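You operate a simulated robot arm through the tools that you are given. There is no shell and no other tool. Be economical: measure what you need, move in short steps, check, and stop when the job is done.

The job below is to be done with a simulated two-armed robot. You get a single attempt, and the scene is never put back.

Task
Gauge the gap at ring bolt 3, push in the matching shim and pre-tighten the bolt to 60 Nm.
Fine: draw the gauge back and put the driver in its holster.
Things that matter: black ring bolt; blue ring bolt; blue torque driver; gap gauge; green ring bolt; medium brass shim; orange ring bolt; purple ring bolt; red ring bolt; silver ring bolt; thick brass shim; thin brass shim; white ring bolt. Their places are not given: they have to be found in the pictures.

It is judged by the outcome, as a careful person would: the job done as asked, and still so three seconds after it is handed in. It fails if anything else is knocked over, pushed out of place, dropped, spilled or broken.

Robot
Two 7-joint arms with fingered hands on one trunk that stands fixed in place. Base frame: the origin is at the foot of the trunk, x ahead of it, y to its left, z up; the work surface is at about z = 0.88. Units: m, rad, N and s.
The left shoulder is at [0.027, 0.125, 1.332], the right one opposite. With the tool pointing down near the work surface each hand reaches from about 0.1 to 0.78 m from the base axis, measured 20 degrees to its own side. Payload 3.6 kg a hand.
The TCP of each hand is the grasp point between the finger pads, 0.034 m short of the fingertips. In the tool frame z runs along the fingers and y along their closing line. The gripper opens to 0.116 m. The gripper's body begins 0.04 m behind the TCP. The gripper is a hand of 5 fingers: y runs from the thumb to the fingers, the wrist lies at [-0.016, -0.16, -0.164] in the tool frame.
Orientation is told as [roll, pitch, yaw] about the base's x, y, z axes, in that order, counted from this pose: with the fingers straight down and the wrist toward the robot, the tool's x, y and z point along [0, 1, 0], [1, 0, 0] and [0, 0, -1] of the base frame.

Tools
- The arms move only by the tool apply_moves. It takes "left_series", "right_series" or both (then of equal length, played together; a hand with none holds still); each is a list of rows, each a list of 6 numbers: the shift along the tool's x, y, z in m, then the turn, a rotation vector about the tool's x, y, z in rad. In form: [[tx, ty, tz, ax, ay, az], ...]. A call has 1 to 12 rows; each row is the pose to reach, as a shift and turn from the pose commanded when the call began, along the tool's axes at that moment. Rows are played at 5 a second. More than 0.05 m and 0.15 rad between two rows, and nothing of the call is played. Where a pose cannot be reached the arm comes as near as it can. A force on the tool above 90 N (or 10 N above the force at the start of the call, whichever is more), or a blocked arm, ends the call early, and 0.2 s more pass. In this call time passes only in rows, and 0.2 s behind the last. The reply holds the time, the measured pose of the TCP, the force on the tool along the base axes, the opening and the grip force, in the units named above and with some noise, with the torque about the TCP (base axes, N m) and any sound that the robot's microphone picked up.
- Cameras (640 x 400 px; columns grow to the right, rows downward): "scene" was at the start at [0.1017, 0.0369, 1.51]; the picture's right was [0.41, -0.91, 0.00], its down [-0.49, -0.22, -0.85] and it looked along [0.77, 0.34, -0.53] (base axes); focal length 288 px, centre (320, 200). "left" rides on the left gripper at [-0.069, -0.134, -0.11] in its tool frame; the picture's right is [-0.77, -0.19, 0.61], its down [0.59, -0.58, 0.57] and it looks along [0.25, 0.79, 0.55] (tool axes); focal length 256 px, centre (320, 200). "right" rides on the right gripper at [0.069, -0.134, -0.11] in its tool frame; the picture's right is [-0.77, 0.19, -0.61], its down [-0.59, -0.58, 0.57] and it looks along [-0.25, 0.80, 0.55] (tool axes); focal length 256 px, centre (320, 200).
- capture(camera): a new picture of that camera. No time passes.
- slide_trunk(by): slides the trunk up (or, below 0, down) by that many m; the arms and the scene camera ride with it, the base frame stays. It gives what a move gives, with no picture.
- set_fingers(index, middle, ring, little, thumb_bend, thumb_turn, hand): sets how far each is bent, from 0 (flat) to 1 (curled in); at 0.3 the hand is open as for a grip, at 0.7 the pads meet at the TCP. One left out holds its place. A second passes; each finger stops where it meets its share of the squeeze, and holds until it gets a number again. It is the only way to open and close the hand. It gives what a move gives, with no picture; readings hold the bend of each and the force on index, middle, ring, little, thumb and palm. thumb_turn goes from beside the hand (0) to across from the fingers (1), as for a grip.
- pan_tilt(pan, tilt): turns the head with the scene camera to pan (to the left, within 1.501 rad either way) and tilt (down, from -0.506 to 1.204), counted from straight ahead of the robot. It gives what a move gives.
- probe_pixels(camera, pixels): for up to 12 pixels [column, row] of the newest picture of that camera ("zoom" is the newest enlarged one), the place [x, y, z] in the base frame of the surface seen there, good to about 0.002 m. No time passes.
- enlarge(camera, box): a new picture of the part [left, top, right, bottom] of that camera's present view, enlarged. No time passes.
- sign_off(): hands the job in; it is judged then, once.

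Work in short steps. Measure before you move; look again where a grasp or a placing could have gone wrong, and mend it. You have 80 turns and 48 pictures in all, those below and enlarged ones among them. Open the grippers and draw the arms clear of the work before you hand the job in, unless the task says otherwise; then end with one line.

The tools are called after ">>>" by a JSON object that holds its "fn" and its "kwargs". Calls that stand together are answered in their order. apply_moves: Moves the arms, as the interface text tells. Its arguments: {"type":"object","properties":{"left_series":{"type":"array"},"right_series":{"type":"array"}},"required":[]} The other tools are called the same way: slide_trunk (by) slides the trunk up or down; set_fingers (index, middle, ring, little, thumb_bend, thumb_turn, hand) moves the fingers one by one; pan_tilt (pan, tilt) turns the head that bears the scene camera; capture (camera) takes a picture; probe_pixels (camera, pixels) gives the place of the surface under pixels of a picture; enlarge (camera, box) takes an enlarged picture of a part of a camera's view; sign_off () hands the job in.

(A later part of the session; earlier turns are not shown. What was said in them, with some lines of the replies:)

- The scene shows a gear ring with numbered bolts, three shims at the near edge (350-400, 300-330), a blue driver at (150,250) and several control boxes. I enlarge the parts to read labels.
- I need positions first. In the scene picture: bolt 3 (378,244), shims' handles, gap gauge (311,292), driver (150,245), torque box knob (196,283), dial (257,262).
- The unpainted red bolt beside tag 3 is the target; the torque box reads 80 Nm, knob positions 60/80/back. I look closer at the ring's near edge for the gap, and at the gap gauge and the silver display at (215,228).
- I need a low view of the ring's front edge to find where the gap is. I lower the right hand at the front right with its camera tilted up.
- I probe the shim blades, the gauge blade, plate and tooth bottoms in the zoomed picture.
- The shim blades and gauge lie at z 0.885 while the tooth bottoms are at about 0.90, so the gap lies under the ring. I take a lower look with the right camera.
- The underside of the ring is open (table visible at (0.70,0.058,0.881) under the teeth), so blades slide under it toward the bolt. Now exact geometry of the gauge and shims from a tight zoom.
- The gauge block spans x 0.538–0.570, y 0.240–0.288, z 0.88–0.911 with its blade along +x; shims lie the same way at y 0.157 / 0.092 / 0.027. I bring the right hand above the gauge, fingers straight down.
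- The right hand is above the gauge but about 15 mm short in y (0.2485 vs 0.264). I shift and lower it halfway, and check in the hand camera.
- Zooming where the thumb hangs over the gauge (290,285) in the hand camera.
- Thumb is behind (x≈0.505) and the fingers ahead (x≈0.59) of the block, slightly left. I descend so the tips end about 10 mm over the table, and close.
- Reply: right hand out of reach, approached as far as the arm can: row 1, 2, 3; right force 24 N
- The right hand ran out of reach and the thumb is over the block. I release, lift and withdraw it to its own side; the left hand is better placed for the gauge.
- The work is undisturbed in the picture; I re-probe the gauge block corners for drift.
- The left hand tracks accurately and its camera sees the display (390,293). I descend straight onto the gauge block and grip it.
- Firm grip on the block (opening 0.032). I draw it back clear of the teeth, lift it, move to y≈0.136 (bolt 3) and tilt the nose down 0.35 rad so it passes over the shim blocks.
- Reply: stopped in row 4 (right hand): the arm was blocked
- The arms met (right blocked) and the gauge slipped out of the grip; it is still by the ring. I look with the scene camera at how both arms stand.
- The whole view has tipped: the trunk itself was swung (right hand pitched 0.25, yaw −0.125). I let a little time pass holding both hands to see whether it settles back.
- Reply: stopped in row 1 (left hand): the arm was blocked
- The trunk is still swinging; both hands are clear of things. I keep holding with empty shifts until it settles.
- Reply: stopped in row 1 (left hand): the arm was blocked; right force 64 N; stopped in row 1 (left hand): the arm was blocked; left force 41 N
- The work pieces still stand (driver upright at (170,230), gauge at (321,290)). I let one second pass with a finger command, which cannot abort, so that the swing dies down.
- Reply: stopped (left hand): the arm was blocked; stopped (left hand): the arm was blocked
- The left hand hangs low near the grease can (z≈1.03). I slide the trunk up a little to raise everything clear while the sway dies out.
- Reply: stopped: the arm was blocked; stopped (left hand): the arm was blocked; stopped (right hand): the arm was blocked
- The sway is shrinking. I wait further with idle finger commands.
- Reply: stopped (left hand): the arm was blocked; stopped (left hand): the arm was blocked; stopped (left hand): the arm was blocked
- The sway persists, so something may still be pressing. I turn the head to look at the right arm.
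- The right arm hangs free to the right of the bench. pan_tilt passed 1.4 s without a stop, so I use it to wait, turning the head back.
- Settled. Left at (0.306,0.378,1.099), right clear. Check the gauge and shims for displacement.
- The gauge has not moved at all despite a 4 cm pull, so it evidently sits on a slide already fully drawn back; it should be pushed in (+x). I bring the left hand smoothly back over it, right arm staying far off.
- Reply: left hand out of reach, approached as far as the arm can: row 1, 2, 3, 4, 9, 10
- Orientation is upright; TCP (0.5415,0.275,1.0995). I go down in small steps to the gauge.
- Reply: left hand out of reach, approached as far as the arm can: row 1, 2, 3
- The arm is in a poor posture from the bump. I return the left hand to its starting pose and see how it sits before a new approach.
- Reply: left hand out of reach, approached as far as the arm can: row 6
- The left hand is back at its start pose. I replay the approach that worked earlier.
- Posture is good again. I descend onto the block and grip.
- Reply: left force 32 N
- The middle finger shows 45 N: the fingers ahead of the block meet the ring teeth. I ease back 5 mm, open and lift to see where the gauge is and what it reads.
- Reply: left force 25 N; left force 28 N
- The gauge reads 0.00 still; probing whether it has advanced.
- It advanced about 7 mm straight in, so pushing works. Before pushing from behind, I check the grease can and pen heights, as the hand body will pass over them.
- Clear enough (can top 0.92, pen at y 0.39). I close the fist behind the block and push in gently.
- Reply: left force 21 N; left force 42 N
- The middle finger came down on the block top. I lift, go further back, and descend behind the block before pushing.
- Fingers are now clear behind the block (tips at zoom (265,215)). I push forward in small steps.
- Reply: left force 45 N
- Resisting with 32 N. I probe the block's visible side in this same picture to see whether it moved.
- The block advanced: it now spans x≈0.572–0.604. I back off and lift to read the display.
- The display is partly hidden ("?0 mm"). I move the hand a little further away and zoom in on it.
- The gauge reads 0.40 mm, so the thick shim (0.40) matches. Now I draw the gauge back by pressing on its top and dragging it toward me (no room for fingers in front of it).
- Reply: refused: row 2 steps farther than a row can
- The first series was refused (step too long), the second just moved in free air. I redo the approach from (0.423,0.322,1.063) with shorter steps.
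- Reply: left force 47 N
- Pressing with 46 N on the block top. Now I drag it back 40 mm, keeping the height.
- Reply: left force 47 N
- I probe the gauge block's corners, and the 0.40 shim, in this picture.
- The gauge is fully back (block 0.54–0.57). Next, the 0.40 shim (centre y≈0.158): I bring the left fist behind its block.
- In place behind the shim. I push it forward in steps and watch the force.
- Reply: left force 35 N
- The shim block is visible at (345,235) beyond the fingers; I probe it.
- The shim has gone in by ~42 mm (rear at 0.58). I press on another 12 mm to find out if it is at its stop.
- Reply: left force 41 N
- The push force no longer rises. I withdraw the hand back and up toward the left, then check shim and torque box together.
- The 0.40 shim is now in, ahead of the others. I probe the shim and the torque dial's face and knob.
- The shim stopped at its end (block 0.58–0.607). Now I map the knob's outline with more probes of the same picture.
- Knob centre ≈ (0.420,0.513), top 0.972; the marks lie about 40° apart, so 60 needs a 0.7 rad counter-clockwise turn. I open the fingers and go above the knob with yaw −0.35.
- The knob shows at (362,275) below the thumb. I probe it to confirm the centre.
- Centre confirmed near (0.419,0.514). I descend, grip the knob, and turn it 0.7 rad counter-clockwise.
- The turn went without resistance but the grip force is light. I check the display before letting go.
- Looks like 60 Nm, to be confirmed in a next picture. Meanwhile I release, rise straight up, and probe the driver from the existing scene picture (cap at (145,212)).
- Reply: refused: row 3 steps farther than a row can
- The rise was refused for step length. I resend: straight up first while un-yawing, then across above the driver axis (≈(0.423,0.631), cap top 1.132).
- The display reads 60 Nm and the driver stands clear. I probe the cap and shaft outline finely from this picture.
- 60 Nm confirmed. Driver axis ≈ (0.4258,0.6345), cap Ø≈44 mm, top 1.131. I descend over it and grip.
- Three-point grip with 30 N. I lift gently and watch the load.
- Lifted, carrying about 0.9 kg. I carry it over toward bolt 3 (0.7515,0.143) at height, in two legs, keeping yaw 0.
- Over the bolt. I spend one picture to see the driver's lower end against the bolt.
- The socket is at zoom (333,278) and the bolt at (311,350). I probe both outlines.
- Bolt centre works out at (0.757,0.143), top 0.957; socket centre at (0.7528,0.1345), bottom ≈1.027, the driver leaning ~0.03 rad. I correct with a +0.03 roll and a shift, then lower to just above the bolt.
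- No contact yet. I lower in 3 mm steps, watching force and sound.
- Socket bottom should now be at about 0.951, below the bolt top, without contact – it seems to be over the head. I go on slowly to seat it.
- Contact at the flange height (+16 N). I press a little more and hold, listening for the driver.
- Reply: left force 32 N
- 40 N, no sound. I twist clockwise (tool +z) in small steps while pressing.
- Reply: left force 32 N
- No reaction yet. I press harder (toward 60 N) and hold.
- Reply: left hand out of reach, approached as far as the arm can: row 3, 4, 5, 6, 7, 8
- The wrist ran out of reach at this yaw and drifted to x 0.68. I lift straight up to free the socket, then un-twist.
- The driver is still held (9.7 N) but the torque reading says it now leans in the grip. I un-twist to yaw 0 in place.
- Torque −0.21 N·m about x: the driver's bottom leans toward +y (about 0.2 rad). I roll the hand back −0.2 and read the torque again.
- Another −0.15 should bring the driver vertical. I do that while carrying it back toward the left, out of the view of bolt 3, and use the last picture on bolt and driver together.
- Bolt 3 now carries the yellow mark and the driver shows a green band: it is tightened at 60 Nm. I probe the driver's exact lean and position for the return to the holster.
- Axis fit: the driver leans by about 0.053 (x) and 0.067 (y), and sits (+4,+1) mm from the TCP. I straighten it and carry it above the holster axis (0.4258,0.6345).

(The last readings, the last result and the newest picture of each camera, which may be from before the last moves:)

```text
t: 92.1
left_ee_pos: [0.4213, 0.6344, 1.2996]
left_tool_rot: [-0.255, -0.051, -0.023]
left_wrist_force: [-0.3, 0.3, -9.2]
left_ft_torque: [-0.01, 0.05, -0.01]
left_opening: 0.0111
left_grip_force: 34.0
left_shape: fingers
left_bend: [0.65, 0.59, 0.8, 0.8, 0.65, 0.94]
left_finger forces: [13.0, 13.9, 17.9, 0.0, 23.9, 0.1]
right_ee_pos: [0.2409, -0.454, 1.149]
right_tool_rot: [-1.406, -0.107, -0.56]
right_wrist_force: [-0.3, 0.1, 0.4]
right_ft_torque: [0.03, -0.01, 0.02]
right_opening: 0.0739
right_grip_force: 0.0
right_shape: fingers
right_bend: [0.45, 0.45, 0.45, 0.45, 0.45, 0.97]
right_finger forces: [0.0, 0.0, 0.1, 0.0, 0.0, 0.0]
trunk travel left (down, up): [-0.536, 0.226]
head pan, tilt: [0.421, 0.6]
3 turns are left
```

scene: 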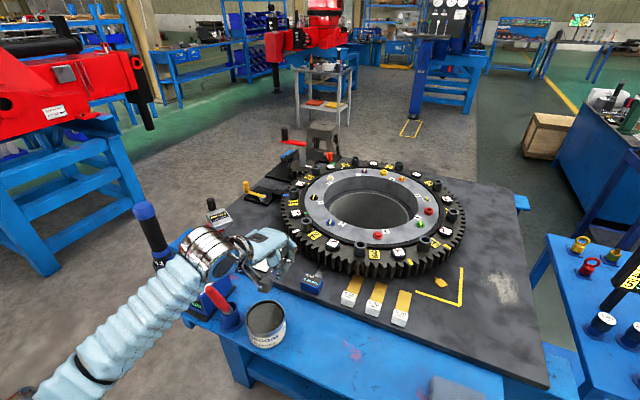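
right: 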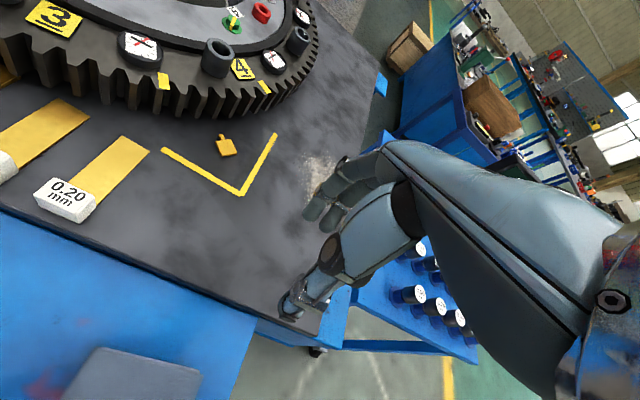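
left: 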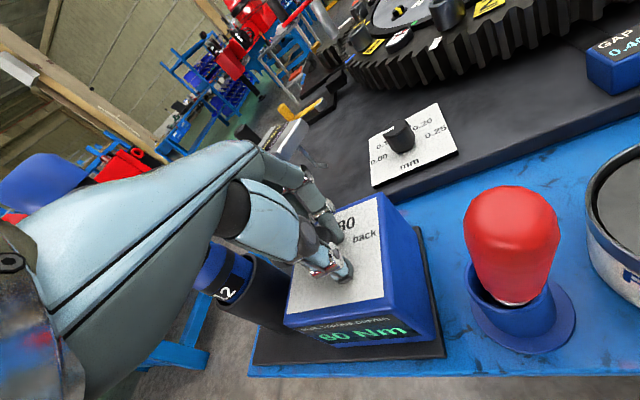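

The driver hangs vertical (torque ≈0) over the holster. I lower it into the holster straight down, slowing toward the bottom.

>>> {"fn": "apply_moves", "kwargs": {"left_series": [[0.0091, -0.0015, 0.0387, 0, 0, 0], [0.0192, -0.0036, 0.0774, 0, 0, 0], [0.0254, -0.0049, 0.1015, 0, 0, 0], [0.0305, -0.0059, 0.1209, 0, 0, 0], [0.0343, -0.0066, 0.1354, 0, 0, 0], [0.038, -0.0074, 0.1499, 0, 0, 0], [0.0413, -0.0081, 0.1624, 0, 0, 0], [0.0443, -0.0087, 0.174, 0, 0, 0], [0.0469, -0.0092, 0.1837, 0, 0, 0], [0.0491, -0.0096, 0.1924, 0, 0, 0], [0.0509, -0.01, 0.1992, 0, 0, 0]]}}

```text
t: 94.5
left_ee_pos: [0.4214, 0.6321, 1.0941]
left_tool_rot: [-0.255, -0.051, -0.024]
left_wrist_force: [0.8, 0.0, -8.3]
left_ft_torque: [-0.03, 0.0, -0.02]
left_opening: 0.0113
left_grip_force: 34.4
left_shape: fingers
left_bend: [0.66, 0.59, 0.8, 0.8, 0.65, 0.94]
left_finger forces: [12.7, 13.4, 18.3, 0.0, 24.0, 0.0]
right_ee_pos: [0.2415, -0.4532, 1.1493]
right_tool_rot: [-1.406, -0.107, -0.56]
right_wrist_force: [0.1, -0.2, 0.1]
right_ft_torque: [-0.01, 0.03, 0.0]
right_opening: 0.0741
right_grip_force: 0.1
right_shape: fingers
right_bend: [0.45, 0.45, 0.45, 0.45, 0.45, 0.97]
right_finger forces: [0.0, 0.0, 0.1, 0.1, 0.1, 0.1]
trunk travel left (down, up): [-0.536, 0.226]
head pan, tilt: [0.421, 0.6]
2 turns are left
```

It went in all the way without touching anything. I lower 2 mm, open the hand, and rise straight up clear of it.

>>> {"fn": "apply_moves", "kwargs": {"left_series": [[0.0005, 0, 0.002, 0, 0, 0]]}}

>>> {"fn": "set_fingers", "kwargs": {"hand": "left", "index": 0.32, "middle": 0.32, "ring": 0.32, "little": 0.32, "thumb_bend": 0.32}}

>>> {"fn": "apply_moves", "kwargs": {"left_series": [[-0.0025, 0.0005, -0.0097, 0, 0, 0], [-0.0063, 0.0013, -0.0242, 0, 0, 0], [-0.0113, 0.0023, -0.0435, 0, 0, 0], [-0.0176, 0.0036, -0.0677, 0, 0, 0], [-0.0252, 0.0051, -0.0967, 0, 0, 0], [-0.034, 0.0069, -0.1305, 0, 0, 0], [-0.0428, 0.0087, -0.1644, 0, 0, 0], [-0.0504, 0.0102, -0.1934, 0, 0, 0]]}}

>>> {"fn": "set_fingers", "kwargs": {"hand": "right", "index": 0.3, "middle": 0.3, "ring": 0.3, "little": 0.3, "thumb_bend": 0.3}}

```text
t: 94.9
left_ee_pos: [0.4218, 0.633, 1.0918]
left_tool_rot: [-0.255, -0.05, -0.023]
left_wrist_force: [0.2, -0.2, -9.5]
left_ft_torque: [0.0, -0.04, 0.03]
left_opening: 0.0114
left_grip_force: 34.7
left_shape: fingers
left_bend: [0.66, 0.59, 0.8, 0.8, 0.65, 0.94]
left_finger forces: [12.8, 13.4, 18.5, 0.1, 23.9, 0.0]
right_ee_pos: [0.2408, -0.4538, 1.1486]
right_tool_rot: [-1.405, -0.107, -0.558]
right_wrist_force: [-0.2, -0.3, -0.3]
right_ft_torque: [0.01, 0.02, -0.01]
right_opening: 0.0739
right_grip_force: 0.1
right_shape: fingers
right_bend: [0.45, 0.45, 0.45, 0.45, 0.45, 0.97]
right_finger forces: [0.0, 0.0, 0.1, 0.0, 0.0, 0.1]
trunk travel left (down, up): [-0.536, 0.226]
head pan, tilt: [0.421, 0.6]
```

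```text
t: 95.9
left_ee_pos: [0.4209, 0.6319, 1.0936]
left_tool_rot: [-0.255, -0.052, -0.023]
left_wrist_force: [-0.1, 0.3, -0.9]
left_ft_torque: [-0.01, 0.0, 0.0]
left_opening: 0.1119
left_grip_force: 0.2
left_shape: fingers
left_bend: [0.32, 0.32, 0.32, 0.32, 0.32, 0.97]
left_finger forces: [0.1, 0.0, 0.0, 0.1, 0.1, 0.0]
right_ee_pos: [0.2405, -0.4536, 1.1482]
right_tool_rot: [-1.405, -0.106, -0.56]
right_wrist_force: [-0.7, 0.0, -1.7]
right_ft_torque: [-0.01, 0.0, 0.05]
right_opening: 0.0742
right_grip_force: 0.0
right_shape: fingers
right_bend: [0.45, 0.45, 0.45, 0.45, 0.45, 0.97]
right_finger forces: [0.1, 0.0, 0.1, 0.1, 0.0, 0.1]
trunk travel left (down, up): [-0.536, 0.226]
head pan, tilt: [0.421, 0.6]
```

```text
t: 97.7
left_ee_pos: [0.4202, 0.6302, 1.2939]
left_tool_rot: [-0.256, -0.052, -0.024]
left_wrist_force: [-1.4, 0.4, 0.5]
left_ft_torque: [0.02, -0.01, 0.0]
left_opening: 0.1116
left_grip_force: 0.1
left_shape: fingers
left_bend: [0.32, 0.32, 0.32, 0.32, 0.32, 0.97]
left_finger forces: [0.1, 0.0, 0.0, 0.0, 0.0, 0.0]
right_ee_pos: [0.2404, -0.454, 1.1488]
right_tool_rot: [-1.403, -0.108, -0.561]
right_wrist_force: [0.2, 0.4, -1.0]
right_ft_torque: [0.0, 0.01, -0.05]
right_opening: 0.0738
right_grip_force: 0.0
right_shape: fingers
right_bend: [0.45, 0.45, 0.45, 0.45, 0.45, 0.97]
right_finger forces: [0.0, 0.1, 0.0, 0.1, 0.1, 0.1]
trunk travel left (down, up): [-0.536, 0.226]
head pan, tilt: [0.421, 0.6]
```

```text
t: 98.7
left_ee_pos: [0.4209, 0.6317, 1.2929]
left_tool_rot: [-0.255, -0.05, -0.022]
left_wrist_force: [-0.2, 0.5, -0.3]
left_ft_torque: [-0.01, -0.01, -0.02]
left_opening: 0.1117
left_grip_force: 0.1
left_shape: fingers
left_bend: [0.32, 0.32, 0.32, 0.32, 0.32, 0.97]
left_finger forces: [0.1, 0.1, 0.0, 0.1, 0.0, 0.0]
right_ee_pos: [0.2403, -0.4542, 1.1478]
right_tool_rot: [-1.405, -0.106, -0.561]
right_wrist_force: [0.1, -0.5, -0.8]
right_ft_torque: [0.01, -0.02, -0.03]
right_opening: 0.1175
right_grip_force: 0.1
right_shape: fingers
right_bend: [0.3, 0.3, 0.3, 0.3, 0.3, 0.97]
right_finger forces: [0.1, 0.0, 0.0, 0.0, 0.0, 0.0]
trunk travel left (down, up): [-0.536, 0.226]
head pan, tilt: [0.421, 0.6]
1 turns are left
```

The driver came free of the hand with no side load or lift, and both hands are open and clear. I hand the job in.

>>> {"fn": "sign_off", "kwargs": {}}

```text
The job is handed in.
```

I gauged bolt 3 at 0.40 mm, drew the gauge back, pushed in the 0.40 (thick) shim and tightened the bolt with the driver set to 60 Nm (yellow mark on the bolt, green band on the driver). The driver went back into its holster by force readings alone, because I had no pictures left to check it. The trunk swung hard once early on, but nothing looked knocked over or moved in the pictures after it.
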